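You operate a simulated robot arm through the tools that you are given. There is no shell and no other tool. Be economical: measure what you need, move in short steps, check, and stop when the job is done.

Carry out the task below with a simulated robot arm. There is one attempt and no reset: what you move stays moved.

TASK
Load the long jig as the bed's job card says, block and spacer, clamp it and push the slide in.
Fine: block from the yellow frame; red lever at its stop; the jig stays locked.
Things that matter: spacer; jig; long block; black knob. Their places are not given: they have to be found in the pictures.

It is judged by the outcome, as a careful person would: the job done as asked, and still so three seconds after it is handed in. It fails if anything else is knocked over, pushed out of place, dropped, spilled or broken.

THE ROBOT
A 6-joint arm with a two-finger parallel gripper, fixed in place. Base frame: the origin is at the foot of the arm, x ahead of it, y to its left, z up; the work surface is at about z = 85. Lengths are in cm, angles in degrees, forces in N, time in s.
With the tool pointing down near the work surface it reaches from about 26 to 68 cm from the base axis. Its first joint turns from -66.0 to 66.0 degrees. Payload 2.9 kg.
Tool frame: the origin (TCP) lies between the finger pads and is the grasp point; the fingertips stand 3 cm ahead of it; z points along the fingers, y is the line along which they close. The gripper opens to 11 cm. The fingers are 2 cm wide and 1 cm thick; the gripper's body (4.8 by 11.2 cm) begins 5.5 cm behind the TCP.
Orientation is told as [roll, pitch, yaw] about the base's x, y, z axes, in that order, counted from this pose: with the fingers straight down and closing along the base's y, the tool's x points along the base's -x, its y along +y and its z along -z.

THE INTERFACE
- The arm moves only by the tool jog_arm. Its argument "motion" is a list that holds one entry, the list of rows, each a list of 7 numbers: the turn, a rotation vector about the tool's x, y, z in degrees, then the shift along the tool's x, y, z in cm, then the closure, from 0 (fully open) to 1 (shut). In form: [[[ax, ay, az, tx, ty, tz, jaw], ...]]. A call has 1 to 12 rows; each row shifts and turns the commanded pose from where the row before left it, along the tool's axes as they then stand. A row lasts 0.2 s, in which the tool goes at most 5 cm and 8.6 degrees; a call with a longer step from one row to the next is refused whole, and so is a gripper value outside its range. A pose out of reach is approached as far as the arm can. The call stops where the force on the tool passes 70 N (or 10 N more than at its start, if that is more) or the arm is blocked; 0.2 s more then pass. The fingers move at their own pace (about 10.8 cm/s each) and stop on an object; they squeeze with about 42 N. The grip force told is the motor's: it shows also when the fingers shut on nothing. Time passes only in rows, and 0.2 s behind the last, so rows that do not move let the fingers close. It gives the time, the measured TCP pose, the force on the tool (base axes), the opening and the grip force at its end, in the units of the frame above (readings bear some noise).
- Cameras (640 x 400 px; columns grow to the right, rows downward): "scene" is fixed at [8.5, 43.79, 140.26]; the picture's right is [-0.62, -0.78, 0.00], its down [-0.48, 0.38, -0.80] and it looks along [0.62, -0.49, -0.61] (base axes); focal length 351 px, centre (320, 200). "wrist" rides on the gripper at [-3.6, 0, -5.7] in the tool frame; the picture's right is [0.00, -1.00, 0.00], its down [0.97, 0.00, -0.24] and it looks along [0.24, 0.00, 0.97] (tool axes); focal length 218 px, centre (320, 200).
- snapshot(camera): a new picture of that camera. No time passes.
- pixel_to_xyz(camera, pixels): for up to 12 pixels [column, row] of the newest picture of that camera ("zoom" is the newest enlarged one), the place [x, y, z] in the base frame of the surface seen there, good to about 0.3 cm, but the place of the scene camera against the robot may be out by one fixed shift of up to 2.5 cm in any direction. No time passes.
- enlarge(camera, box): a new picture of the part [left, top, right, bottom] of that camera's present view, enlarged. No time passes.
- job_done(): hands the job in; it is judged then, once.

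Work in short steps. Measure before you move; look again where a grasp or a placing could have gone wrong, and mend it. You have 80 turns and 34 pictures in all, the two below and enlarged ones among them. Open the gripper and draw the arm clear of the work before you hand the job in, unless the task says otherwise; then end with one line.

The tools are called after "Call:" by a JSON object that holds its "name" and its "arguments". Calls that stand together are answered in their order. jog_arm: Moves the arm, as the interface text tells. Its arguments: {"type":"object","properties":{"motion":{"type":"array","items":{"type":"array","items":{"type":"array","items":{"type":"number"}}}}},"required":["motion"]} The other tools are called the same way: snapshot (camera) takes a picture; pixel_to_xyz (camera, pixels) gives the place of the surface under pixels of a picture; enlarge (camera, box) takes an enlarged picture of a part of a camera's view; job_done () hands the job in.

At the start:

```text
clock: 0.0
ee_pos: [39.65, -2.53, 110.12]
tcp_rot: [-0.1, 0.0, 0.1]
contact_force: [-0.8, -0.2, 0.1]
opening: 10.99
finger_force: 0.1
```

scene: 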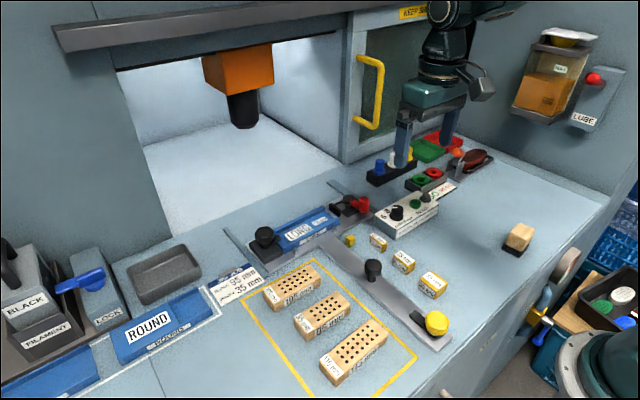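
wrist: 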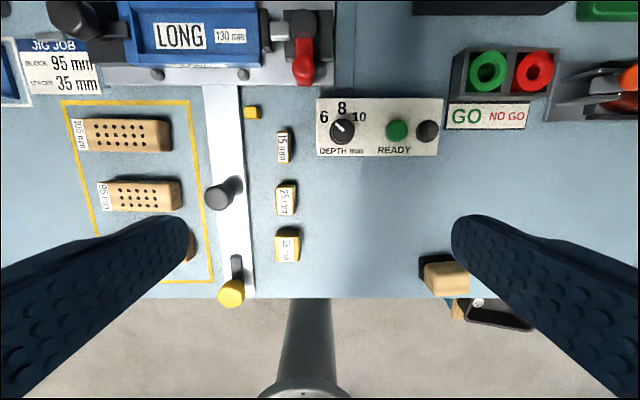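

The job card reads block 95 mm, spacer 35 mm. I'll enlarge the jig, blocks and spacers to read labels.

Call:
{"name": "enlarge", "arguments": {"camera": "scene", "box": [200, 170, 460, 390]}}

Call:
{"name": "enlarge", "arguments": {"camera": "wrist", "box": [0, 0, 340, 310]}}

```text
1.82 times, centred on (330, 280) of scene
```

zoom: 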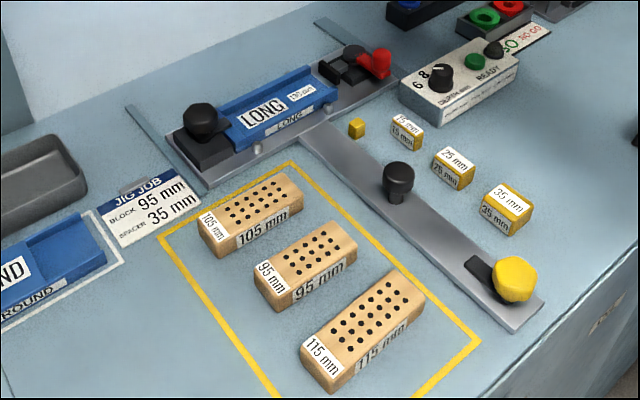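

```text
1.29 times, centred on (170, 155) of wrist
```

zoom: 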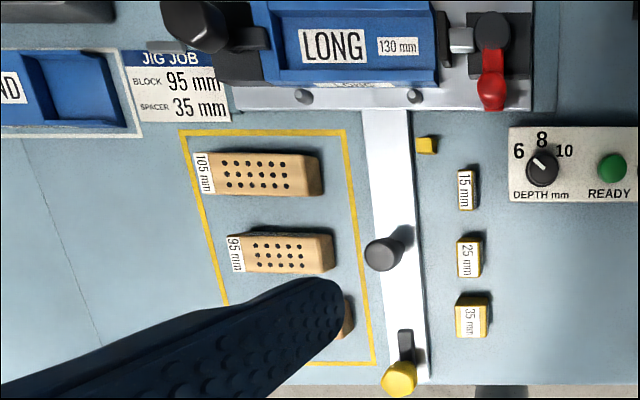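

Locating items with wrist-based measurements (accurate frame) and the scene for shift comparison.

Call:
{"name": "snapshot", "arguments": {"camera": "wrist"}}

Call:
{"name": "pixel_to_xyz", "arguments": {"camera": "wrist", "pixels": [[180, 37], [67, 22], [302, 70], [302, 28], [225, 195], [230, 292], [140, 195], [289, 245], [287, 195], [252, 113], [277, 30], [222, 110]]}}

Call:
{"name": "pixel_to_xyz", "arguments": {"camera": "scene", "pixels": [[373, 266], [436, 320], [265, 234], [362, 204], [433, 280], [322, 310], [349, 240], [312, 228]]}}

```text
29 pictures are left
```

wrist: 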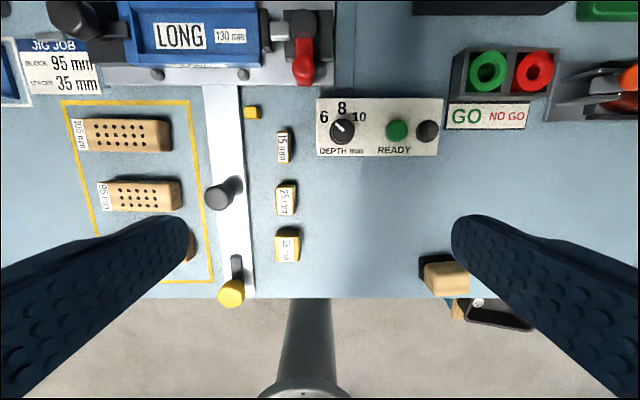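

```text
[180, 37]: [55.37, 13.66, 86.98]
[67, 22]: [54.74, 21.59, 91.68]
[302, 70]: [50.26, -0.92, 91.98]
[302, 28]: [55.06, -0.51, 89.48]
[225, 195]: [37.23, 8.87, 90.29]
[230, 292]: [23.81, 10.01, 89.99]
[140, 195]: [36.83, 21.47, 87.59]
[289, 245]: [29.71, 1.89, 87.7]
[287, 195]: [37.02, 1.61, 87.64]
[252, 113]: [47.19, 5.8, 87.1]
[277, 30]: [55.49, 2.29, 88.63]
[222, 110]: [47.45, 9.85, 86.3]
```

```text
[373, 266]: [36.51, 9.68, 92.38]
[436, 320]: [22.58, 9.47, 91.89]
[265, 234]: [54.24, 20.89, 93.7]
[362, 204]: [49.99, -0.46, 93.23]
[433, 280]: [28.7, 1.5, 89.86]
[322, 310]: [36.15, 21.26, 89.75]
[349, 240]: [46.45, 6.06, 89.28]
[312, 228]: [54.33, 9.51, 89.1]
```

Scene camera shift is about (-0.7,-0.2,+2). I move the arm above the jig to get a close wrist view.

Call:
{"name": "jog_arm", "arguments": {"motion": [[[0, 0, 0, -3, 4, 0, 0], [0, 0, 0, -3, 4, 0, 0], [0, 0, 0, -2, 4, 0, 0], [0, 0, 0, 0, 0, 0, 0]]]}}

Call:
{"name": "snapshot", "arguments": {"camera": "wrist"}}

Call:
{"name": "enlarge", "arguments": {"camera": "wrist", "box": [180, 60, 480, 250]}}

```text
clock: 1.0
ee_pos: [47.61, 9.45, 110.14]
tcp_rot: [0.0, 0.1, 0.0]
contact_force: [-0.2, -0.2, -0.4]
opening: 11.0
finger_force: 0.0
```

```text
28 pictures are left
```

wrist: 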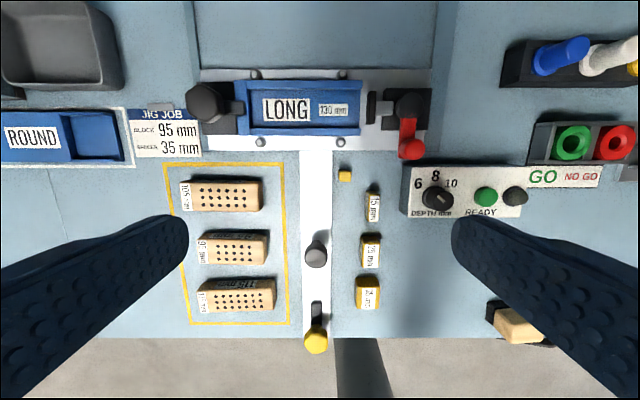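

```text
2.11 times, centred on (330, 155) of wrist
```

zoom: 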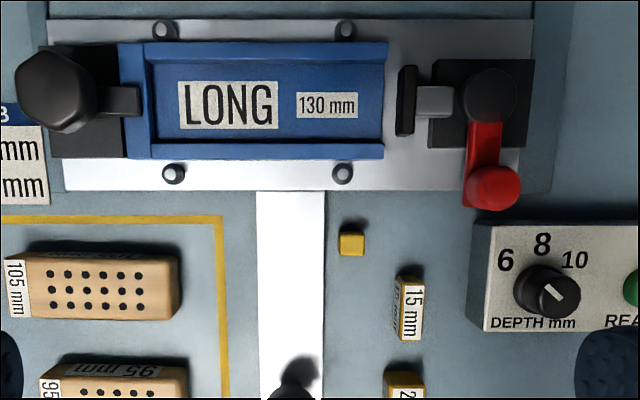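

The jig is a trough (closed on the left, open toward the clamp pad at right). I measure the key geometry and enlarge the rail's lower part.

Call:
{"name": "pixel_to_xyz", "arguments": {"camera": "zoom", "pixels": [[153, 105], [345, 130], [382, 105], [404, 100], [434, 102], [490, 90], [492, 188], [270, 52], [270, 152], [270, 68], [270, 138], [62, 90]]}}

Call:
{"name": "pixel_to_xyz", "arguments": {"camera": "wrist", "pixels": [[316, 252], [316, 342], [317, 305], [368, 292], [235, 249], [205, 249], [267, 249], [236, 236], [236, 262], [345, 176], [329, 320], [410, 148]]}}

Call:
{"name": "enlarge", "arguments": {"camera": "wrist", "box": [190, 170, 400, 360]}}

Call:
{"name": "enlarge", "arguments": {"camera": "scene", "box": [240, 180, 400, 280]}}

```text
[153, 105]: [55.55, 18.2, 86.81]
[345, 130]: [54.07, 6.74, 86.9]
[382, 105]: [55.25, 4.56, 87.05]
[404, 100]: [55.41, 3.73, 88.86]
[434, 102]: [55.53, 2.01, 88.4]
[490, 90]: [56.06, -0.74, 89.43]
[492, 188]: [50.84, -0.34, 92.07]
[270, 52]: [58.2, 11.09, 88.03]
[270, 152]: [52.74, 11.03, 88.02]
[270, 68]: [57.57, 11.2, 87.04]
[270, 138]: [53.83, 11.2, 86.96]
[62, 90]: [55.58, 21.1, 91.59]
```

```text
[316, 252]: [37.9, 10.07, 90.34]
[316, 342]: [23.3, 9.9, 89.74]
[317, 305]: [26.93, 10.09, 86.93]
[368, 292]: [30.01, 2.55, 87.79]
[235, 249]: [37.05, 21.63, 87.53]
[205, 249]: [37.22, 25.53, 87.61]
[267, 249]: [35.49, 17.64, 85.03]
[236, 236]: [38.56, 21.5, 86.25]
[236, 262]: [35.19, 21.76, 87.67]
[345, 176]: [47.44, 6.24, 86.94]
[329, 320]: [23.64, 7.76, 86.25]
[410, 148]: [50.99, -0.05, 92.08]
```

```text
2.11 times, centred on (295, 265) of wrist
```

zoom: 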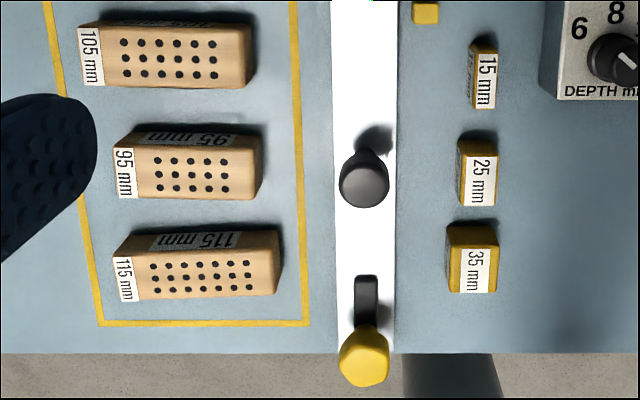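

```text
4.00 times, centred on (320, 230) of scene
```

zoom: 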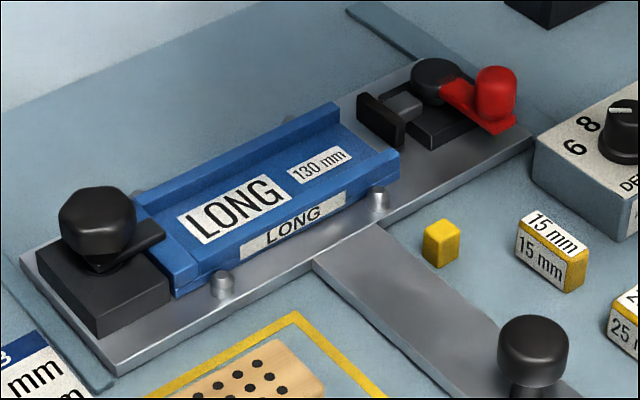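

Trough floor z≈87, walls top ≈88, inner x≈53.7–57.6, end wall y≈18.2. I move over the 95 mm block at (37, 21.5), turn the tool 90° to grip across x, and look.

Call:
{"name": "jog_arm", "arguments": {"motion": [[[0, 0, 0, 3.5, 3, 0, 0], [0, 0, 0, 3.5, 3, 0, 0], [0, 0, 0, 3.5, 3, 0, 0], [0, 0, 0, 0, 3, 3, 0]]]}}

Call:
{"name": "jog_arm", "arguments": {"motion": [[[0, 0, 8.2, 0, 0, 0, 0.3], [0, 0, 8.2, 0, 0, 0, 0.5], [0, 0, 8.2, 0, 0, 0, 0.5], [0, 0, 8.2, 0, 0, 0, 0.5], [0, 0, 8.2, 0, 0, 0, 0.5], [0, 0, 8.2, 0, 0, 0, 0.5], [0, 0, 8.2, 0, 0, 0, 0.5], [0, 0, 8.2, 0, 0, 0, 0.5], [0, 0, 8.2, 0, 0, 0, 0.5], [0, 0, 8.2, 0, 0, 0, 0.5], [0, 0, 8.0, 0, 0, 0, 0.5], [0, 0, 0, 0, 0, 0, 0.5]]]}}

Call:
{"name": "snapshot", "arguments": {"camera": "wrist"}}

```text
clock: 2.0
ee_pos: [37.26, 21.56, 107.17]
tcp_rot: [0.0, -0.1, 0.1]
contact_force: [-0.5, -0.5, 0.8]
opening: 10.97
finger_force: 0.0
```

```text
clock: 4.6
ee_pos: [37.07, 21.54, 107.2]
tcp_rot: [0.0, 0.0, -90.1]
contact_force: [0.4, -0.1, 0.7]
opening: 5.53
finger_force: 0.1
```

```text
24 pictures are left
```

wrist: 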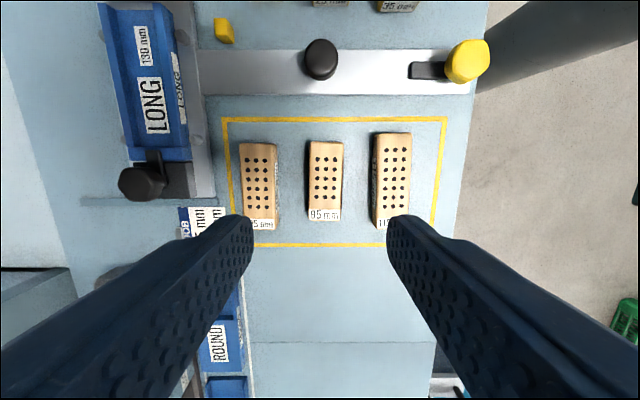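

Now I measure the 95 block's outlines (top corners at ~(309,142),(343,142),(308,220),(341,220)) and neighbours.

Call:
{"name": "pixel_to_xyz", "arguments": {"camera": "wrist", "pixels": [[311, 144], [341, 144], [310, 180], [342, 180], [310, 218], [339, 218], [277, 180], [376, 180], [325, 143], [325, 219], [350, 180], [300, 180]]}}

Call:
{"name": "enlarge", "arguments": {"camera": "wrist", "box": [200, 100, 460, 260]}}

```text
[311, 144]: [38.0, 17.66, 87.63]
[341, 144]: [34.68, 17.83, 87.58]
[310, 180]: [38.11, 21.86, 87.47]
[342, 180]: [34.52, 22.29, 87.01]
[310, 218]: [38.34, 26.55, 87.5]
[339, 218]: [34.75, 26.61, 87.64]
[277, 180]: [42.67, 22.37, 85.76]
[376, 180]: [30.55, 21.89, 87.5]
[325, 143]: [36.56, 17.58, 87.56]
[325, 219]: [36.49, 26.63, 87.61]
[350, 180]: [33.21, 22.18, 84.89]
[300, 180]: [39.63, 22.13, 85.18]
```

```text
2.46 times, centred on (330, 180) of wrist
```

zoom: 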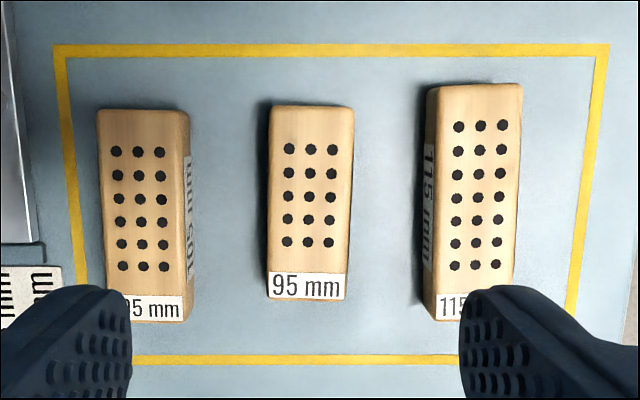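

Block centre ≈(36.45, 22.1), top 87.6, width ≈3.4. I descend with 5.5 cm opening to TCP z≈89.4 (keeping fingertips above trough walls later) and close.

Call:
{"name": "jog_arm", "arguments": {"motion": [[[0, 0, 0, 0.5, -0.62, 3, 0.5], [0, 0, 0, 0, 0, 4, 0.5], [0, 0, 0, 0, 0, 4, 0.5], [0, 0, 0, 0, 0, 4, 0.5], [0, 0, 0, 0, 0, 2.8, 0.5], [0, 0, 0, 0, 0, 0, 0.5], [0, 0, 0, 0, 0, 0, 0.5]]]}}

Call:
{"name": "enlarge", "arguments": {"camera": "scene", "box": [220, 180, 420, 390]}}

```text
clock: 6.2
ee_pos: [36.36, 22.08, 89.28]
tcp_rot: [0.0, 0.0, -90.1]
contact_force: [-0.1, 0.2, 0.3]
opening: 5.47
finger_force: 0.0
```

```text
1.90 times, centred on (320, 285) of scene
```

zoom: 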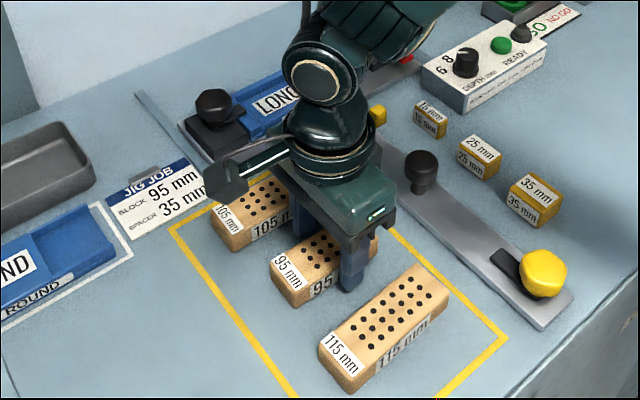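

The fingers straddle the 95 block with clear gaps to the neighbours. Close and lift.

Call:
{"name": "jog_arm", "arguments": {"motion": [[[0, 0, 0, 0, 0, 0, 0.8], [0, 0, 0, 0, 0, 0, 0.9], [0, 0, 0, 0, 0, 0, 0.9], [0, 0, 0, 0, 0, -1, 0.9], [0, 0, 0, 0, 0, -3, 0.9], [0, 0, 0, 0, 0, -4, 0.9], [0, 0, 0, 0, 0, 0, 0.9]]]}}

Call:
{"name": "snapshot", "arguments": {"camera": "wrist"}}

```text
clock: 7.8
ee_pos: [36.53, 22.02, 97.21]
tcp_rot: [0.0, -0.1, -90.0]
contact_force: [-0.2, -0.4, -0.5]
opening: 3.88
finger_force: 41.9
```

```text
21 pictures are left
```

wrist: 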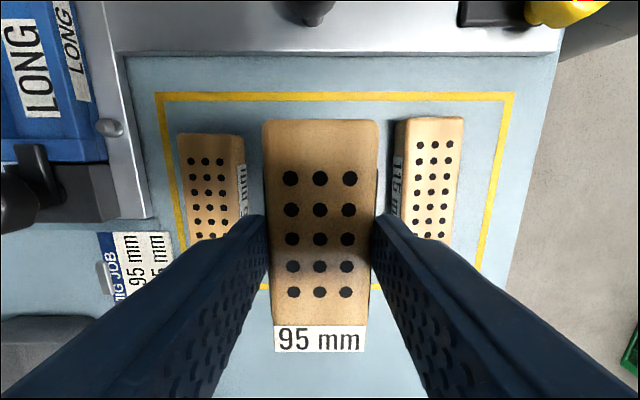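

Block held (3.88 wide). I measure it in the hand, then move beside the jig at height to measure the trough.

Call:
{"name": "pixel_to_xyz", "arguments": {"camera": "wrist", "pixels": [[320, 123], [320, 350], [320, 338], [270, 130], [373, 130], [268, 200], [376, 200], [320, 225]]}}

Call:
{"name": "jog_arm", "arguments": {"motion": [[[0, 0, 0, 0, 0, -3, 0.9], [0, 0, 0, -4, 3, -1, 0.9], [0, 0, 0, -4, 3, -1, 0.9], [0, 0, 0, 0, 3, 0, 0.9], [0, 0, 0, 0, 0, 0, 0.9]]]}}

Call:
{"name": "snapshot", "arguments": {"camera": "wrist"}}

```text
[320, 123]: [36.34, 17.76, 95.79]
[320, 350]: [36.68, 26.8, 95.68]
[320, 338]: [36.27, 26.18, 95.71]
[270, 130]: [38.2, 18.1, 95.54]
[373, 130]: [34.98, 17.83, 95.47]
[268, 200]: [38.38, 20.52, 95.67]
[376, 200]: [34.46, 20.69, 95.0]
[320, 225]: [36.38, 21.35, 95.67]
```

```text
refused: row 2 steps farther than a row can; nothing moved
```

```text
20 pictures are left
```

wrist: 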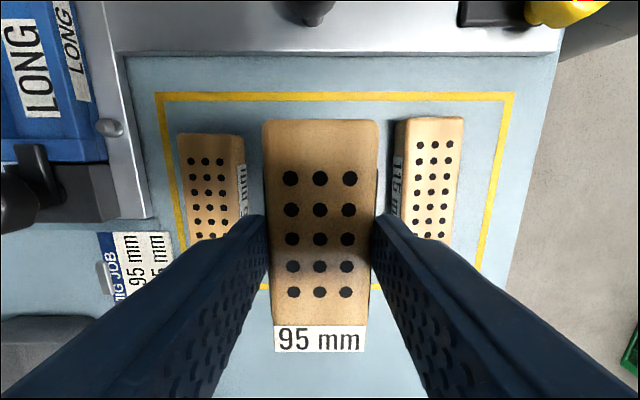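

The move was refused (step too long); I repeat with smaller steps.

Call:
{"name": "jog_arm", "arguments": {"motion": [[[0, 0, 0, 0, 0, -3, 0.9], [0, 0, 0, -3, 2.5, -1, 0.9], [0, 0, 0, -3, 2.5, -1, 0.9], [0, 0, 0, -2, 3, 0, 0.9], [0, 0, 0, 0, 0, 0, 0.9]]]}}

Call:
{"name": "snapshot", "arguments": {"camera": "wrist"}}

```text
clock: 9.0
ee_pos: [44.37, 14.1, 102.17]
tcp_rot: [0.0, 0.1, -89.9]
contact_force: [0.1, 0.2, -1.3]
opening: 3.9
finger_force: 42.5
```

```text
19 pictures are left
```

wrist: 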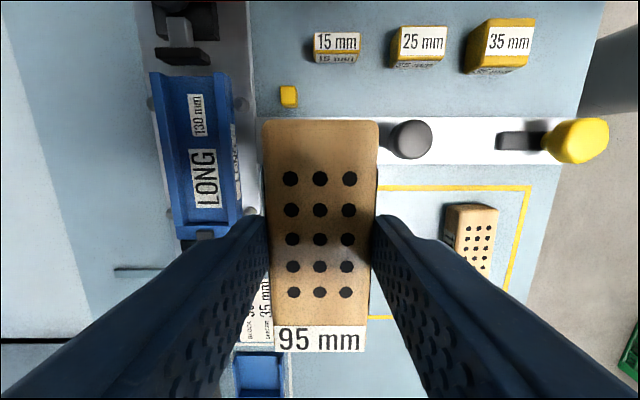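

Enlarging the trough and spacers for measurement.

Call:
{"name": "enlarge", "arguments": {"camera": "wrist", "box": [130, 0, 270, 250]}}

Call:
{"name": "pixel_to_xyz", "arguments": {"camera": "wrist", "pixels": [[487, 25], [533, 25], [468, 68], [524, 68], [485, 50], [527, 52], [505, 20], [505, 53], [505, 70], [500, 40]]}}

```text
1.60 times, centred on (200, 125) of wrist
```

zoom: 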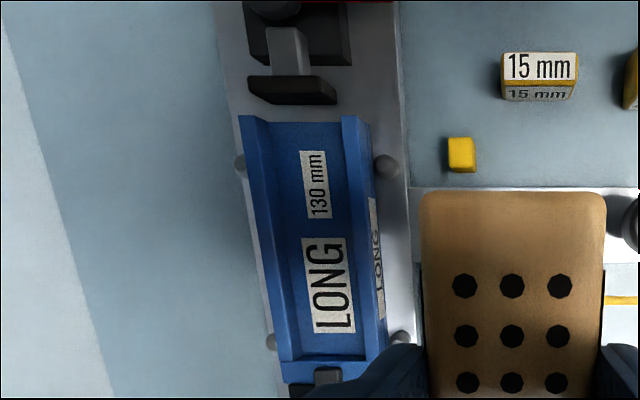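

```text
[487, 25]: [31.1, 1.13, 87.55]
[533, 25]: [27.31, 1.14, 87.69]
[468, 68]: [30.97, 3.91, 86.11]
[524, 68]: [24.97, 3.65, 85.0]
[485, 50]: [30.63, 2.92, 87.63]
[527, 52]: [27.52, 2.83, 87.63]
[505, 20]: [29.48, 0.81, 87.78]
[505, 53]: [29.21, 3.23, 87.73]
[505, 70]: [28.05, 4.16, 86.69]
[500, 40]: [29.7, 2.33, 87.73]
```

Call:
{"name": "pixel_to_xyz", "arguments": {"camera": "zoom", "pixels": [[254, 220], [262, 220], [270, 220], [276, 220], [284, 220], [300, 280], [345, 220], [350, 220], [357, 220], [364, 220], [370, 220], [376, 220]]}}

Call:
{"name": "pixel_to_xyz", "arguments": {"camera": "zoom", "pixels": [[325, 350], [325, 358], [325, 365], [325, 376], [300, 85], [300, 100], [310, 140], [390, 165], [400, 336], [315, 125], [241, 165], [350, 116]]}}

```text
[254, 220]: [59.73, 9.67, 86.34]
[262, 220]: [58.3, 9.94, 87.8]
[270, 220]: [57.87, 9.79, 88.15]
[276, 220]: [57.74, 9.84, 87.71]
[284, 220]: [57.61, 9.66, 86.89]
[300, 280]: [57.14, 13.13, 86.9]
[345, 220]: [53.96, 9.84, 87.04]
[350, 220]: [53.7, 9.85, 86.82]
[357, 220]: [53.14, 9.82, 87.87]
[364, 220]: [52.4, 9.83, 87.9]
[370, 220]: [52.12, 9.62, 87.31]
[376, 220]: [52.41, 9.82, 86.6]
```

```text
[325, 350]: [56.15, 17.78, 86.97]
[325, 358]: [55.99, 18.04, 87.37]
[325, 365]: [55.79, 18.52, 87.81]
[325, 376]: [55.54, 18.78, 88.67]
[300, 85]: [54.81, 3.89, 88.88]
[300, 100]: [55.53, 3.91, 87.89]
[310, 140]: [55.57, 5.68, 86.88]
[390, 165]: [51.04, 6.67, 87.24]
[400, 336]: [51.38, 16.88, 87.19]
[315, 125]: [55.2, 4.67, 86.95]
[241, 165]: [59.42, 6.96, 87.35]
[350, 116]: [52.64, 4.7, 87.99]
```

Trough inner x≈53.5–57.6 (centre ≈55.55), end wall y≈18.0. Block's far end is TCP+4.9 in y, so aim TCP (55.55, 12.8), hover at z=93.

Call:
{"name": "jog_arm", "arguments": {"motion": [[[0, 0, 0, -1.3, 4, 0, 0.9], [0, 0, 0, 0, 4, 0, 0.9], [0, 0, 0, 0, 3.18, 0, 0.9], [0, 0, 0, 0, 0, 3, 0.9], [0, 0, 0, 0, 0, 3, 0.9], [0, 0, 0, 0, 0, 3, 0.9], [0, 0, 0, 0, 0, 0, 0.9], [0, 0, 0, 0, 0, 0, 0.9]]]}}

Call:
{"name": "snapshot", "arguments": {"camera": "wrist"}}

Call:
{"name": "enlarge", "arguments": {"camera": "scene", "box": [240, 170, 400, 270]}}

```text
clock: 10.8
ee_pos: [55.62, 12.62, 93.42]
tcp_rot: [0.0, 0.0, -90.0]
contact_force: [0.8, 0.3, -0.4]
opening: 3.87
finger_force: 41.9
```

```text
17 pictures are left
```

wrist: 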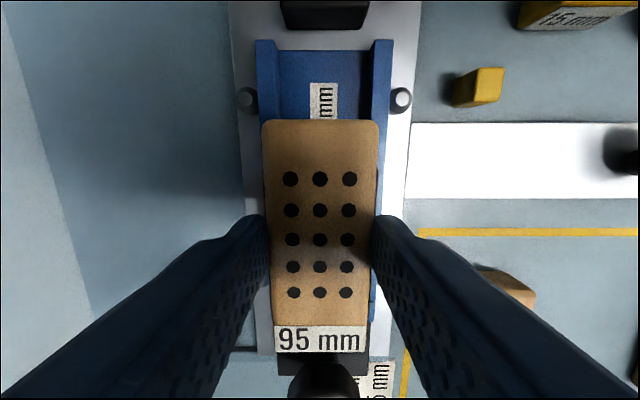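

```text
4.00 times, centred on (320, 220) of scene
```

zoom: 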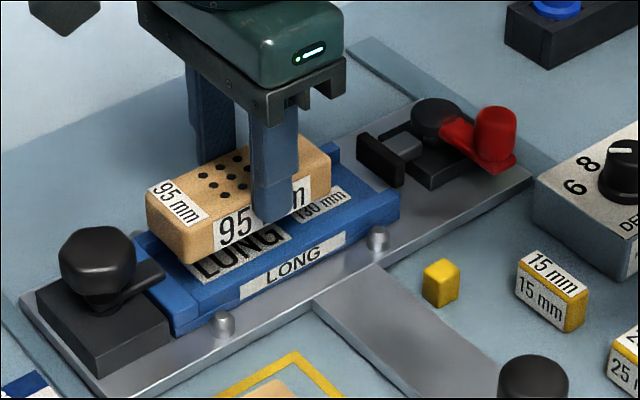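

In the picture the trough centre is at column ≈324.5 versus block 320.5, so the jig centre is ~0.2 cm toward −x. Shift by 0.2 and descend gently.

Call:
{"name": "jog_arm", "arguments": {"motion": [[[0, 0, 0, 0, -0.2, 0.5, 0.9], [0, 0, 0, 0, 0, 0.4, 0.9], [0, 0, 0, 0, 0, 0.3, 0.9], [0, 0, 0, 0, 0, 0.3, 0.9], [0, 0, 0, 0, 0, 0, 0.9]]]}}

```text
clock: 12.0
ee_pos: [55.4, 12.7, 91.76]
tcp_rot: [0.0, 0.0, -90.0]
contact_force: [-0.3, 0.0, -0.2]
opening: 3.9
finger_force: 42.1
```

No contact force with the block bottom (~87.5) below the wall tops: it is inside. Continue down to the floor.

Call:
{"name": "jog_arm", "arguments": {"motion": [[[0, 0, 0, 0, 0, 0.2, 0.9], [0, 0, 0, 0, 0, 0.2, 0.9], [0, 0, 0, 0, 0, 0.1, 0.9], [0, 0, 0, 0, 0, 0, 0.9]]]}}

```text
clock: 13.0
ee_pos: [55.41, 12.74, 91.22]
tcp_rot: [0.0, 0.0, -90.0]
contact_force: [0.7, 0.3, -0.2]
opening: 3.93
finger_force: 41.7
```

Call:
{"name": "jog_arm", "arguments": {"motion": [[[0, 0, 0, 0, 0, 0.1, 0.9], [0, 0, 0, 0.12, 0, 0, 0.9], [0, 0, 0, 0.1, 0, 0, 0.9], [0, 0, 0, 0, 0, 0, 0.9]]]}}

```text
clock: 14.0
ee_pos: [55.45, 12.93, 91.21]
tcp_rot: [0.1, 0.0, -90.1]
contact_force: [-0.6, 0.3, -0.8]
opening: 3.88
finger_force: 41.7
```

Call:
{"name": "jog_arm", "arguments": {"motion": [[[0, 0, 0, 0.1, 0, 0, 0.9], [0, 0, 0, 0.1, 0, 0, 0.9], [0, 0, 0, 0, 0, 0, 0.9]]]}}

Call:
{"name": "enlarge", "arguments": {"camera": "wrist", "box": [220, 220, 420, 400]}}

```text
clock: 14.8
ee_pos: [55.45, 13.04, 91.19]
tcp_rot: [0.0, -0.1, -90.1]
contact_force: [-0.9, -9.9, 1.1]
opening: 3.91
finger_force: 42.1
```

```text
2.22 times, centred on (320, 310) of wrist
```

zoom: 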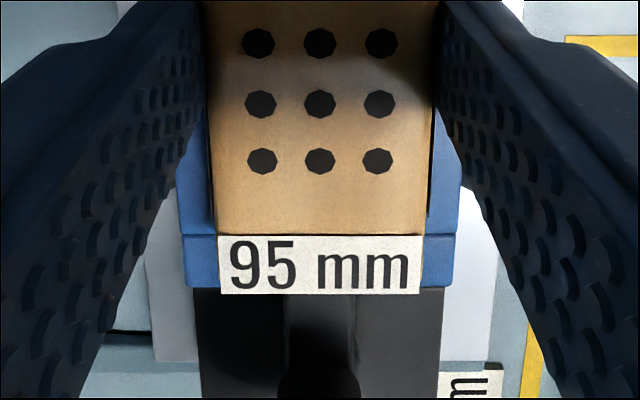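

Contact with the end wall (−10 N in y). Release the block and lift.

Call:
{"name": "jog_arm", "arguments": {"motion": [[[0, 0, 0, -0.05, 0, 0, 0.6], [0, 0, 0, 0, 0, 0, 0.55], [0, 0, 0, 0, 0, -1, 0.55], [0, 0, 0, 0, 0, -3, 0.55], [0, 0, 0, 0, 0, -4, 0.55], [0, 0, 0, 0, 0, -4, 0.55], [0, 0, 0, 0, 0, 0, 0.55]]]}}

Call:
{"name": "snapshot", "arguments": {"camera": "wrist"}}

```text
clock: 16.4
ee_pos: [55.49, 13.06, 103.34]
tcp_rot: [0.1, 0.0, -90.1]
contact_force: [-0.7, -0.6, -0.6]
opening: 4.96
finger_force: 0.1
```

```text
14 pictures are left
```

wrist: 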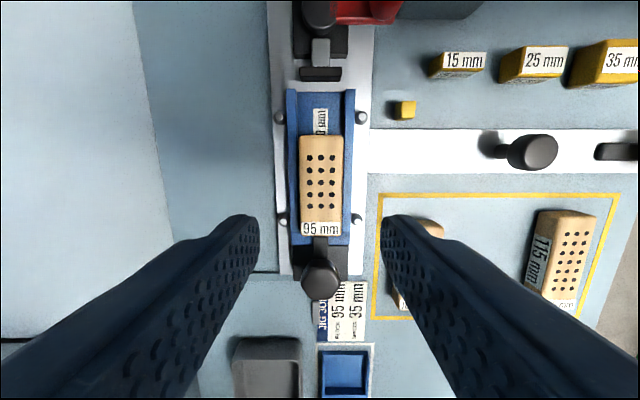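

Block lies in the trough. Check its seat, then travel to above the 35 mm spacer.

Call:
{"name": "pixel_to_xyz", "arguments": {"camera": "wrist", "pixels": [[322, 138], [322, 210], [322, 230], [320, 72], [320, 80], [378, 10], [320, 10], [305, 170], [338, 170]]}}

Call:
{"name": "jog_arm", "arguments": {"motion": [[[0, 0, 0, -1.8, -4.4, 0, 0.5], [0, 0, 0, -1.8, -4.4, 0, 0.5], [0, 0, 0, -1.8, -4.4, 0, 0.5], [0, 0, 0, -1.8, -4.4, 0, 0.5], [0, 0, 0, -1.8, -4.4, 0, 0.5], [0, 0, 0, -1.6, -4.2, 0, 0.5], [0, 0, 0, 0, 0, 3, 0.5], [0, 0, 0, 0, 0, 0, 0.5]]]}}

Call:
{"name": "snapshot", "arguments": {"camera": "wrist"}}

```text
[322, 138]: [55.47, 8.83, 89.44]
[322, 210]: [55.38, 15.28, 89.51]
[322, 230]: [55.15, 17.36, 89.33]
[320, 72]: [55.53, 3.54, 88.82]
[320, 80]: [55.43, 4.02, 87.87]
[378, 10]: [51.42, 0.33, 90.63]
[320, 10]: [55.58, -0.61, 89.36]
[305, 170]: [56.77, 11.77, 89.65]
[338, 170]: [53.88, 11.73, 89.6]
```

```text
clock: 18.2
ee_pos: [29.27, 2.46, 100.13]
tcp_rot: [0.0, 0.1, -90.0]
contact_force: [0.1, -1.3, -0.3]
opening: 5.5
finger_force: 0.0
```

```text
13 pictures are left
```

wrist: 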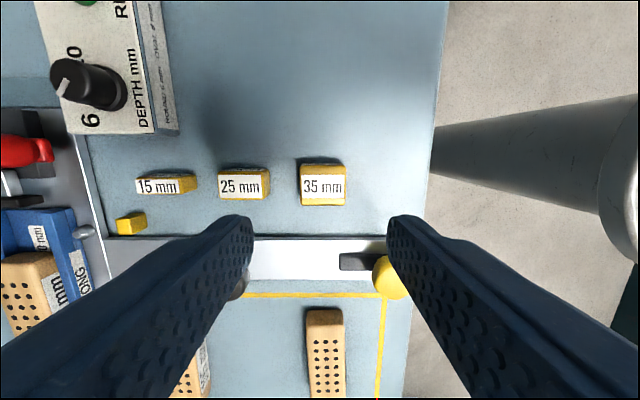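

Call:
{"name": "pixel_to_xyz", "arguments": {"camera": "wrist", "pixels": [[303, 185], [343, 185], [322, 167], [322, 195], [322, 203], [306, 168], [338, 168], [306, 200], [340, 200], [375, 275], [270, 183], [378, 240]]}}

Call:
{"name": "enlarge", "arguments": {"camera": "wrist", "box": [200, 130, 420, 310]}}

```text
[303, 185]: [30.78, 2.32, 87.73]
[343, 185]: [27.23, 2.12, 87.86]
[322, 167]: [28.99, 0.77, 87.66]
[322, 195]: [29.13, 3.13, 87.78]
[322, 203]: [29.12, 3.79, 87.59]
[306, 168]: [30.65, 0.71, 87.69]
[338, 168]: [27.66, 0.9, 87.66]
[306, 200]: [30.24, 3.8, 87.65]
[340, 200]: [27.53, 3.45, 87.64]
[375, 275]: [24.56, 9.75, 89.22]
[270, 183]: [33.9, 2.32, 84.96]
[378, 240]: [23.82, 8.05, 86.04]
```

```text
2.22 times, centred on (310, 220) of wrist
```

zoom: 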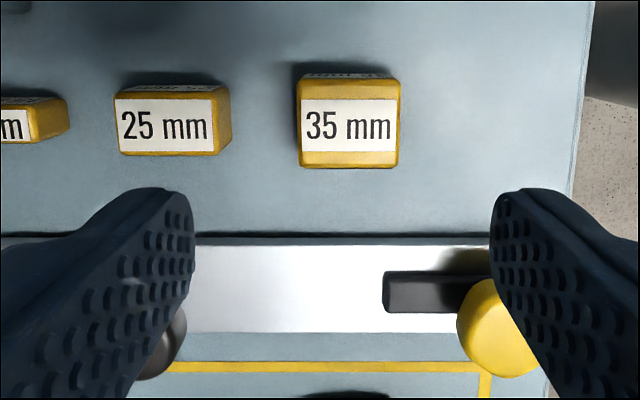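

Spacer centre ≈(29.05, 2.3), 3.9 wide in x, 3.5 in y. Descend and grip across x.

Call:
{"name": "jog_arm", "arguments": {"motion": [[[0, 0, 0, -0.15, -0.2, 3, 0.5], [0, 0, 0, 0, 0, 4, 0.5], [0, 0, 0, 0, 0, 3.85, 0.5], [0, 0, 0, 0, 0, 0, 0.5], [0, 0, 0, 0, 0, 0, 0.8], [0, 0, 0, 0, 0, 0, 0.9], [0, 0, 0, 0, 0, 0, 0.9], [0, 0, 0, 0, 0, 0, 0.9]]]}}

Call:
{"name": "jog_arm", "arguments": {"motion": [[[0, 0, 0, 0, 0, -1, 0.9], [0, 0, 0, 0, 0, -4, 0.9], [0, 0, 0, 0, 0, -4, 0.9], [0, 0, 0, 0, 0, 0, 0.9]]]}}

Call:
{"name": "snapshot", "arguments": {"camera": "wrist"}}

```text
clock: 20.0
ee_pos: [28.99, 2.4, 89.17]
tcp_rot: [0.0, 0.0, -90.0]
contact_force: [0.0, 0.0, 0.4]
opening: 3.89
finger_force: 42.5
```

```text
clock: 21.0
ee_pos: [29.02, 2.19, 98.41]
tcp_rot: [-0.1, 0.0, -90.0]
contact_force: [-0.2, -1.0, -0.6]
opening: 3.88
finger_force: 41.4
```

```text
11 pictures are left
```

wrist: 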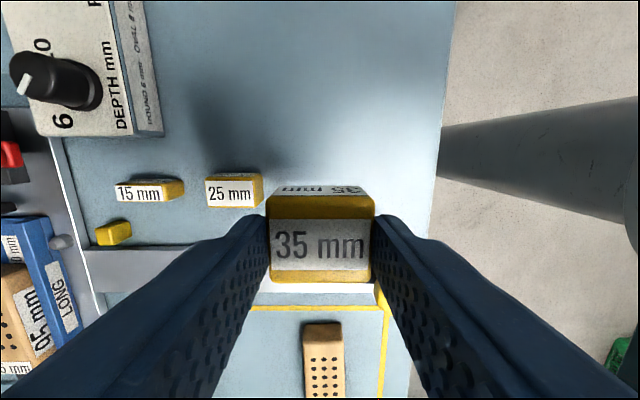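

Call:
{"name": "pixel_to_xyz", "arguments": {"camera": "wrist", "pixels": [[320, 198], [320, 205], [320, 245], [320, 270], [320, 280]]}}

Call:
{"name": "jog_arm", "arguments": {"motion": [[[0, 0, 0, 0.7, 4.4, 0, 0.9], [0, 0, 0, 0.7, 4.4, 0, 0.9], [0, 0, 0, 0.7, 4.4, 0, 0.9], [0, 0, 0, 0.7, 4.4, 0, 0.9], [0, 0, 0, 0.7, 4.4, 0, 0.9], [0, 0, 0, 0.6, 4.4, 0, 0.9], [0, 0, 0, 0, 0, 3, 0.9], [0, 0, 0, 0, 0, 2, 0.9], [0, 0, 0, 0, 0, 0, 0.9], [0, 0, 0, 0, 0, 0, 0.9]]]}}

Call:
{"name": "snapshot", "arguments": {"camera": "wrist"}}

```text
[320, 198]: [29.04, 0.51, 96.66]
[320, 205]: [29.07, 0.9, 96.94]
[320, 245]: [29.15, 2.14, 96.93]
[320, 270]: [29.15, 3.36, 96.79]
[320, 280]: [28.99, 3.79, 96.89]
```

```text
clock: 23.2
ee_pos: [55.36, 6.36, 93.25]
tcp_rot: [0.1, 0.2, -90.0]
contact_force: [0.8, -0.2, -0.2]
opening: 3.9
finger_force: 41.9
```

```text
10 pictures are left
```

wrist: 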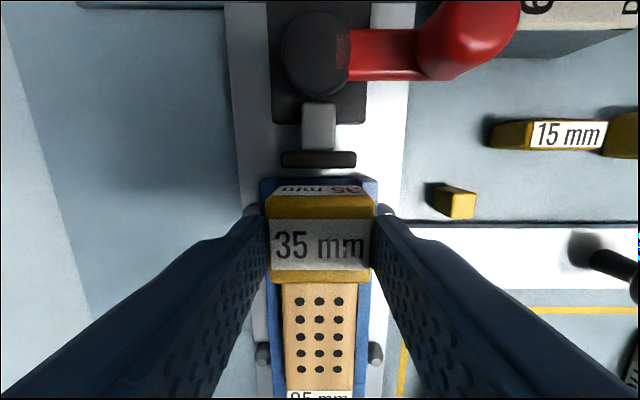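

Aligned (jig walls 260–378, spacer centred 320), clear of block by ~0.4. Descend to the floor.

Call:
{"name": "jog_arm", "arguments": {"motion": [[[0, 0, 0, 0, 0.04, 0.5, 0.9], [0, 0, 0, 0, 0, 0.4, 0.9], [0, 0, 0, 0, 0, 0.4, 0.9], [0, 0, 0, 0, 0, 0.3, 0.9], [0, 0, 0, 0, 0, 0.3, 0.9], [0, 0, 0, 0, 0, 0.15, 0.9], [0, 0, 0, 0, 0, 0, 0.9]]]}}

```text
clock: 24.8
ee_pos: [55.53, 6.48, 91.35]
tcp_rot: [0.0, 0.1, -90.0]
contact_force: [0.7, -0.7, -0.8]
opening: 3.91
finger_force: 42.0
```

Inside the trough without force. Lower the last bit and slide it against the block.

Call:
{"name": "jog_arm", "arguments": {"motion": [[[0, 0, 0, 0, 0, 0.15, 0.9], [0, 0, 0, 0.1, 0, 0, 0.9], [0, 0, 0, 0.1, 0, 0, 0.9], [0, 0, 0, 0.1, 0, 0, 0.9], [0, 0, 0, 0, 0, 0, 0.9]]]}}

```text
clock: 26.0
ee_pos: [55.5, 6.79, 91.15]
tcp_rot: [0.0, 0.1, -90.1]
contact_force: [-0.1, 0.5, -0.3]
opening: 3.9
finger_force: 42.7
```

Call:
{"name": "jog_arm", "arguments": {"motion": [[[0, 0, 0, 0.08, 0, 0, 0.9], [0, 0, 0, 0.06, 0, 0, 0.9], [0, 0, 0, 0, 0, 0, 0.9]]]}}

```text
clock: 26.8
ee_pos: [55.48, 6.79, 91.03]
tcp_rot: [0.0, -0.1, -89.9]
contact_force: [0.0, -2.0, -1.1]
opening: 3.9
finger_force: 41.9
```

Touching the block. Release and lift, then look at the clamp.

Call:
{"name": "jog_arm", "arguments": {"motion": [[[0, 0, 0, 0, 0, 0, 0.6], [0, 0, 0, 0, 0, 0, 0.55], [0, 0, 0, 0, 0, -1, 0.55], [0, 0, 0, 0, 0, -3, 0.55], [0, 0, 0, 0, 0, -4, 0.55], [0, 0, 0, 0, 0, -2, 0.55], [0, 0, 0, 0, 0, 0, 0.55]]]}}

Call:
{"name": "snapshot", "arguments": {"camera": "wrist"}}

Call:
{"name": "enlarge", "arguments": {"camera": "wrist", "box": [240, 0, 480, 150]}}

```text
clock: 28.4
ee_pos: [55.41, 6.7, 101.19]
tcp_rot: [0.1, 0.1, -90.0]
contact_force: [0.4, 0.4, 0.3]
opening: 4.96
finger_force: 0.1
```

```text
9 pictures are left
```

wrist: 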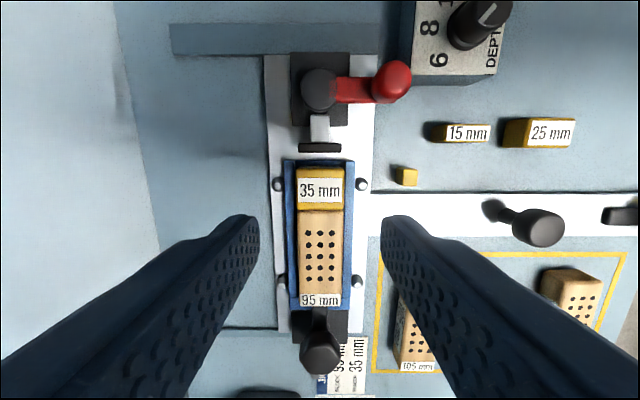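

```text
2.67 times, centred on (360, 75) of wrist
```

zoom: 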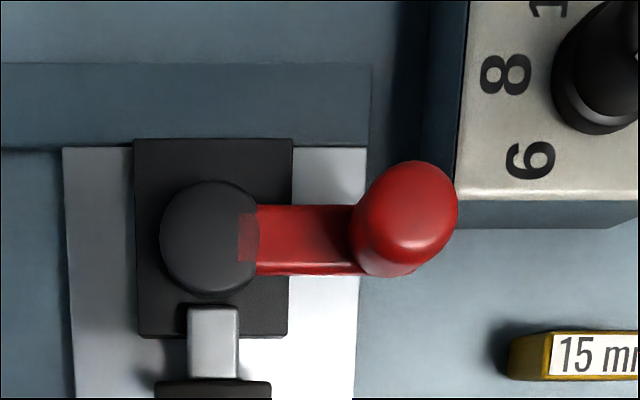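

I need geometry to tell which way the lever can swing: measuring lever arm, box corner, pad.

Call:
{"name": "pixel_to_xyz", "arguments": {"camera": "zoom", "pixels": [[210, 215], [300, 230], [340, 230], [405, 220], [440, 250], [458, 190], [470, 60], [213, 320], [213, 388], [150, 320], [250, 100], [455, 222]]}}

Call:
{"name": "pixel_to_xyz", "arguments": {"camera": "scene", "pixels": [[338, 164], [146, 148], [335, 185], [360, 200], [366, 206], [352, 205], [343, 208], [228, 232]]}}

Call:
{"name": "enlarge", "arguments": {"camera": "scene", "box": [290, 150, 410, 240]}}

```text
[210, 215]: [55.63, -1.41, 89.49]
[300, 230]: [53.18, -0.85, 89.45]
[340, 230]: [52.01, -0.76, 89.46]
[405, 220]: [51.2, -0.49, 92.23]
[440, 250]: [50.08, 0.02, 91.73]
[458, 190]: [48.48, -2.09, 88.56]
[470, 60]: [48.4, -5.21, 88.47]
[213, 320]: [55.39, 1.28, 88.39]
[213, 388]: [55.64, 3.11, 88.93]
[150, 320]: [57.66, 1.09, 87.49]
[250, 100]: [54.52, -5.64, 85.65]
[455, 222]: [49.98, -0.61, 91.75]
```

```text
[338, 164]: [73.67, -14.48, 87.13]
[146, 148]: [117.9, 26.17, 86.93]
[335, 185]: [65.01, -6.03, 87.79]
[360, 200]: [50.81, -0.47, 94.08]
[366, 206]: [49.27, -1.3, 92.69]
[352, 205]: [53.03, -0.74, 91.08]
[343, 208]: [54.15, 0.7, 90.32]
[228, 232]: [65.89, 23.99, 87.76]
```

```text
4.44 times, centred on (350, 195) of scene
```

zoom: 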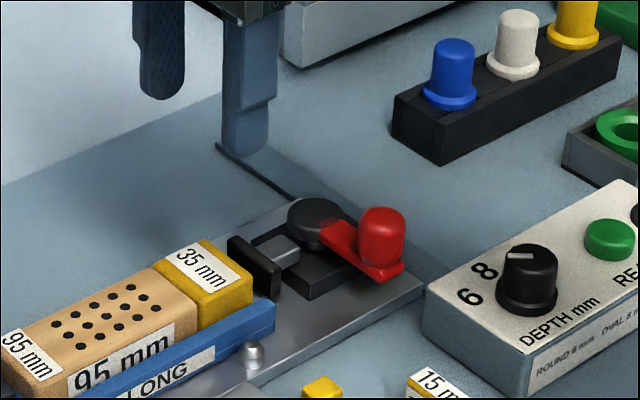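

Box top (88.5) is below the lever arm (89.5) and the spacer top (89.6) would block a swing toward +y, so the lever should close toward −y about pivot (55.6,−0.7). I close the fingers and place them on the +y side of the red knob (50.9,−0.4).

Call:
{"name": "jog_arm", "arguments": {"motion": [[[0, 0, 0, -2.2, -2.2, 0, 1], [0, 0, 0, -2.2, -2.3, 0, 1], [0, 0, 0, 0, 0, 3, 1], [0, 0, 0, 0, 0, 3, 1], [0, 0, 0, 0, 0, 2, 1], [0, 0, 0, 0, 0, 0, 1]]]}}

Call:
{"name": "enlarge", "arguments": {"camera": "scene", "box": [290, 150, 410, 240]}}

```text
clock: 29.8
ee_pos: [51.09, 2.41, 93.14]
tcp_rot: [0.1, 0.0, -90.0]
contact_force: [-0.4, 0.3, -0.3]
opening: 0.0
finger_force: 37.8
```

```text
4.44 times, centred on (350, 195) of scene
```

zoom: 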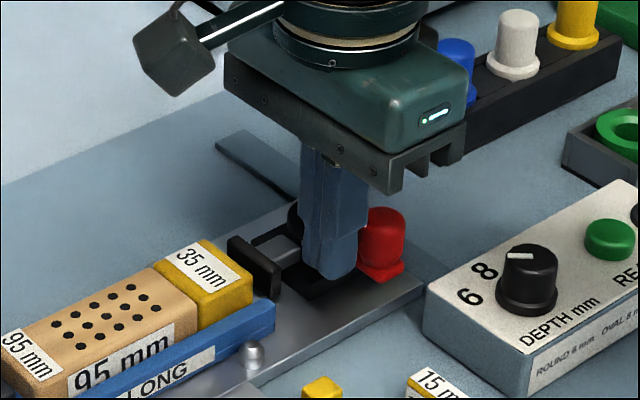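

Fingers stand beside the knob. Push toward −y and begin the arc.

Call:
{"name": "jog_arm", "arguments": {"motion": [[[0, 0, 0, -0.5, -0.1, 0, 1], [0, 0, 0, -0.4, 0, 0, 1], [0, 0, 0, -0.705, -0.236, 0, 1], [0, 0, -8.2, 0, 0, 0, 1], [0, 0, 0, -0.705, -0.236, 0, 1], [0, 0, -8.2, 0, 0, 0, 1], [0, 0, 0, 0, 0, 0, 1]]]}}

Call:
{"name": "enlarge", "arguments": {"camera": "scene", "box": [290, 150, 410, 240]}}

```text
clock: 31.4
ee_pos: [50.44, 0.11, 93.17]
tcp_rot: [0.0, -0.1, -73.5]
contact_force: [-0.2, 0.3, -0.6]
opening: 0.01
finger_force: 37.8
```

```text
4.44 times, centred on (350, 195) of scene
```

zoom: 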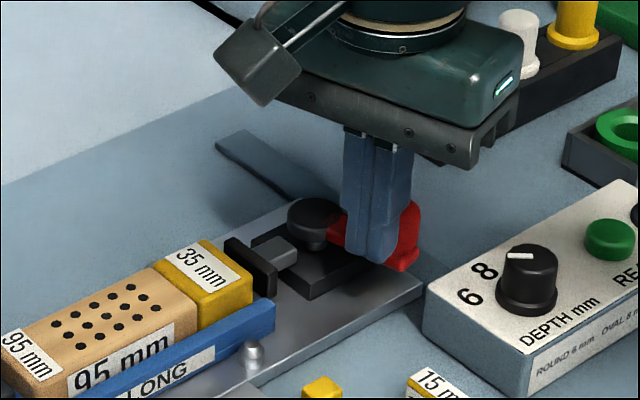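

Lever swings freely toward −y and the pad is advancing. Continue along the arc.

Call:
{"name": "jog_arm", "arguments": {"motion": [[[0, 0, 0, -0.8, -0.236, 0, 1], [0, 0, -8.2, 0, 0, 0, 1], [0, 0, 0, -0.75, -0.236, 0, 1], [0, 0, -8.2, 0, 0, 0, 1], [0, 0, 0, -0.705, -0.236, 0, 1], [0, 0, -8.2, 0, 0, 0, 1], [0, 0, 0, -0.705, -0.236, 0, 1], [0, 0, -8.2, 0, 0, 0, 1], [0, 0, 0, 0, 0, 0, 1]]]}}

```text
clock: 33.4
ee_pos: [51.0, -2.96, 93.2]
tcp_rot: [0.0, 0.0, -40.6]
contact_force: [0.0, -0.8, -0.6]
opening: 0.0
finger_force: 38.0
```

Call:
{"name": "jog_arm", "arguments": {"motion": [[[0, 0, 0, -0.705, -0.236, 0, 1], [0, 0, -8.2, 0, 0, 0, 1], [0, 0, 0, -0.705, -0.236, 0, 1], [0, 0, -8.2, 0, 0, 0, 1], [0, 0, 0, -0.705, -0.236, 0, 1], [0, 0, -8.2, 0, 0, 0, 1], [0, 0, 0, 0, 0, 0, 1]]]}}

Call:
{"name": "enlarge", "arguments": {"camera": "scene", "box": [290, 150, 410, 240]}}

```text
clock: 35.0
ee_pos: [52.46, -4.74, 93.24]
tcp_rot: [-0.1, 0.0, -16.2]
contact_force: [-0.4, -0.3, 0.3]
opening: 0.0
finger_force: 38.1
```

```text
4.44 times, centred on (350, 195) of scene
```

zoom: 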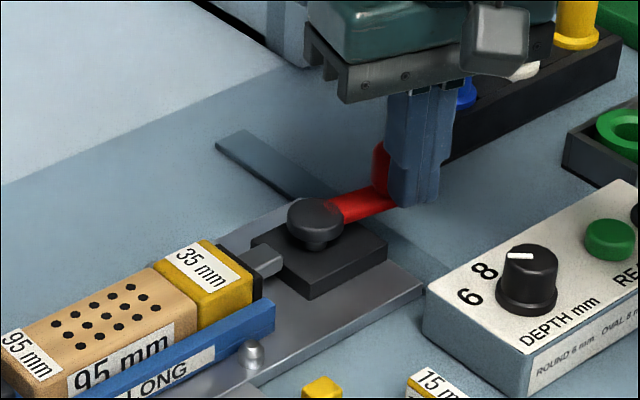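

The pad now reaches the spacer. Continue to the stop, watching force.

Call:
{"name": "jog_arm", "arguments": {"motion": [[[0, 0, 0, -0.705, -0.236, 0, 1], [0, 0, -8.2, 0, 0, 0, 1], [0, 0, 0, -0.5, -0.15, 0, 1], [0, 0, -6, 0, 0, 0, 1], [0, 0, 0, 0, 0, 0, 1]]]}}

```text
clock: 36.2
ee_pos: [53.67, -5.23, 93.16]
tcp_rot: [0.1, -0.1, -2.0]
contact_force: [0.2, 0.4, 0.3]
opening: 0.0
finger_force: 37.3
```

Call:
{"name": "jog_arm", "arguments": {"motion": [[[0, 0, 0, -0.4, -0.05, 0, 1], [0, 0, 0, -0.3, 0.0, 0, 1], [0, 0, 0, -0.3, 0.05, 0, 1], [0, 0, 0, 0, 0, 0, 1]]]}}

Call:
{"name": "enlarge", "arguments": {"camera": "scene", "box": [290, 150, 410, 240]}}

```text
clock: 37.2
ee_pos: [54.52, -5.39, 93.16]
tcp_rot: [-0.1, 0.0, -2.0]
contact_force: [-2.1, 0.6, 0.4]
opening: 0.0
finger_force: 37.7
```

```text
4.44 times, centred on (350, 195) of scene
```

zoom: 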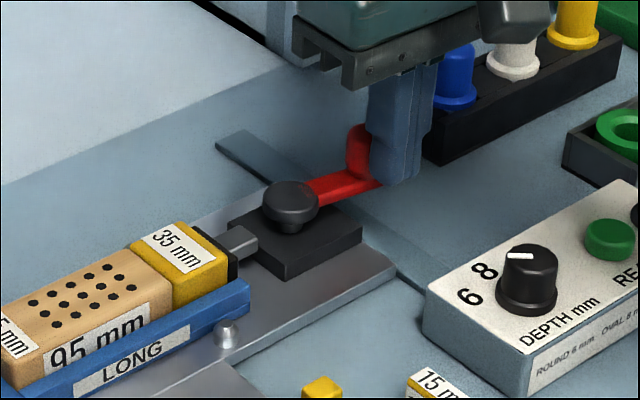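

The slide began to move with the push (pivot shifted ~1.5 cm inward), so the lever has met resistance with the pad on the spacer. I back off, lift and look from above to judge the lever angle.

Call:
{"name": "jog_arm", "arguments": {"motion": [[[0, 0, 0, 0.5, 0, 0, 1], [0, 0, 0, 0, 0, -3, 1], [0, 0, 0, 0, 2, -4, 1], [0, 0, 0, 0, 2, -3, 1], [0, 0, 0, 0, 0, 0, 1]]]}}

Call:
{"name": "snapshot", "arguments": {"camera": "wrist"}}

```text
clock: 38.4
ee_pos: [54.05, -1.25, 103.11]
tcp_rot: [0.0, 0.0, -2.0]
contact_force: [0.1, 1.3, 0.8]
opening: 0.0
finger_force: 37.7
```

```text
2 pictures are left
```

wrist: 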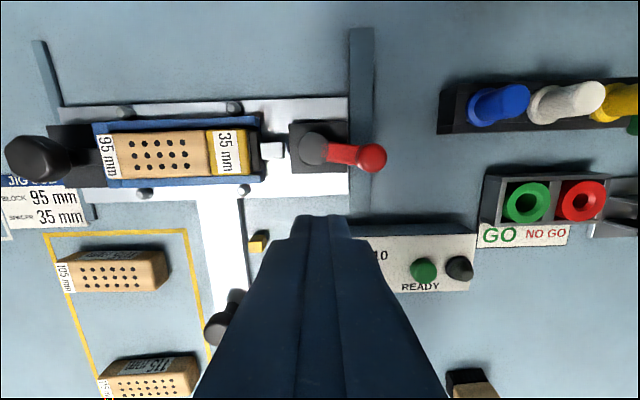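

Measure lever pivot/knob/arm and block/spacer/pad positions.

Call:
{"name": "pixel_to_xyz", "arguments": {"camera": "wrist", "pixels": [[313, 148], [345, 146], [345, 163], [335, 154], [352, 155], [372, 157], [265, 150], [258, 140], [292, 130], [347, 190], [235, 152], [222, 325]]}}

```text
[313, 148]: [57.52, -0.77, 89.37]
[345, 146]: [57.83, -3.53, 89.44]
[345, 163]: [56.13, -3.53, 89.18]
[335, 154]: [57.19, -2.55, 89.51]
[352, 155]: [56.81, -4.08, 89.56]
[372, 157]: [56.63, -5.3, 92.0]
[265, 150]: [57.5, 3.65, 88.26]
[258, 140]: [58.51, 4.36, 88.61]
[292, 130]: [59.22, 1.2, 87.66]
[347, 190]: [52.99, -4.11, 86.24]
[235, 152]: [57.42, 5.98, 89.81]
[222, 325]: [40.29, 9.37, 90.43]
```

The lever stands ~11° short of pointing straight −y; either its stop, or it moved the slide instead. I test by pushing the knob's inner face purely along −y (the slide cannot move that way), fingertips above the arm.

Call:
{"name": "jog_arm", "arguments": {"motion": [[[0, 0, -2, -2.55, -1.35, 0, 1], [0, 0, 0, 0, 0, 4, 1], [0, 0, 0, 0, 0, 4, 1], [0, 0, 0, 0, 0, 2.2, 1], [0, 0, 0, 0, 0, 0, 1]]]}}

Call:
{"name": "jog_arm", "arguments": {"motion": [[[0, 0, 0, 0, -0.3, 0, 1], [0, 0, 0, 0, -0.3, 0, 1], [0, 0, 0, 0, -0.2, 0, 1], [0, 0, 0, 0, 0, 0, 1]]]}}

```text
clock: 39.6
ee_pos: [56.65, -2.79, 92.97]
tcp_rot: [0.1, 0.0, 0.0]
contact_force: [-0.6, 0.2, -0.8]
opening: 0.03
finger_force: 37.3
```

```text
clock: 40.6
ee_pos: [56.79, -3.38, 92.98]
tcp_rot: [0.1, 0.0, 0.3]
contact_force: [-0.5, 11.6, 1.6]
opening: 0.0
finger_force: 37.7
```

Call:
{"name": "jog_arm", "arguments": {"motion": [[[0, 0, 0, 0, -0.25, 0, 1], [0, 0, 0, 0, -0.25, 0, 1], [0, 0, 0, 0, -0.2, 0, 1], [0, 0, 0, 0, 0, 0, 1], [0, 0, 0, 0, 0, 0, 1]]]}}

```text
clock: 41.8
ee_pos: [56.66, -3.5, 93.05]
tcp_rot: [0.3, 0.0, 1.1]
contact_force: [-0.7, 43.5, 2.2]
opening: 0.02
finger_force: 37.2
```

43 N with only ~0.1 cm give — ambiguous. I'll grip the lever's flat bar with finger faces parallel to y: this applies a pure couple (no slide force) and the opening tells whether the bar aligns. First retreat and turn the tool.

Call:
{"name": "jog_arm", "arguments": {"motion": [[[0, 0, 0, 0, 0.6, 0, 1], [0, 0, 0, 0, 0.6, 0, 1], [0, 0, 0, 0, 0, -3, 1], [0, 0, 0, 0, 0, -3, 1], [0, 0, 0, 0, 0, 0, 0.64]]]}}

Call:
{"name": "jog_arm", "arguments": {"motion": [[[0, 0, 8.2, 0, 0, 0, 0.64], [0, 0, 8.2, 0, 0, 0, 0.64], [0, 0, 8.2, 0, 0, 0, 0.64], [0, 0, 8.2, 0, 0, 0, 0.64], [0, 0, 8.2, 0, 0, 0, 0.64], [0, 0, 8.2, 0, 0, 0, 0.64], [0, 0, 8.2, 0, 0, 0, 0.64], [0, 0, 8.2, 0, 0, 0, 0.64], [0, 0, 8.2, 0, 0, 0, 0.64], [0, 0, 5.2, 0, 0, 0, 0.64], [0, 0, 0, 0, 0, 0, 0.64]]]}}

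```text
clock: 43.0
ee_pos: [56.62, -3.01, 99.01]
tcp_rot: [0.0, 0.0, 0.0]
contact_force: [0.3, -0.3, 0.5]
opening: 3.96
finger_force: 0.0
```

```text
clock: 45.4
ee_pos: [56.72, -2.96, 98.93]
tcp_rot: [0.0, -0.1, -79.2]
contact_force: [-0.3, -0.1, 0.8]
opening: 3.96
finger_force: 0.2
```

Call:
{"name": "jog_arm", "arguments": {"motion": [[[0, 0, 0, -0.29, 0.23, 0, 0.64], [0, 0, 8, 0, 0, 0, 0.64], [0, 0, 8, 0, 0, 0, 0.64], [0, 0, 6, 0, 0, 0, 0.64], [0, 0, 0, 0, 0, 3, 0.64], [0, 0, 0, 0, 0, 3, 0.64], [0, 0, 0, 0, 0, 1.9, 0.64], [0, 0, 0, 0, 0, 0, 0.64]]]}}

Call:
{"name": "jog_arm", "arguments": {"motion": [[[0, 0, 0, 0, 0, 0, 0.75], [0, 0, 0, 0, 0, 0, 0.9], [0, 0, 0, 0, 0, 0, 0.9], [0, 0, 0, 0, 0, 0, 0.9]]]}}

```text
clock: 47.2
ee_pos: [56.85, -3.27, 91.11]
tcp_rot: [0.1, 0.0, -101.0]
contact_force: [-0.9, 0.0, 0.4]
opening: 3.95
finger_force: 0.1
```

```text
clock: 48.2
ee_pos: [56.97, -3.29, 91.03]
tcp_rot: [-0.1, 0.0, -101.0]
contact_force: [0.2, -1.0, -1.3]
opening: 1.77
finger_force: 45.2
```

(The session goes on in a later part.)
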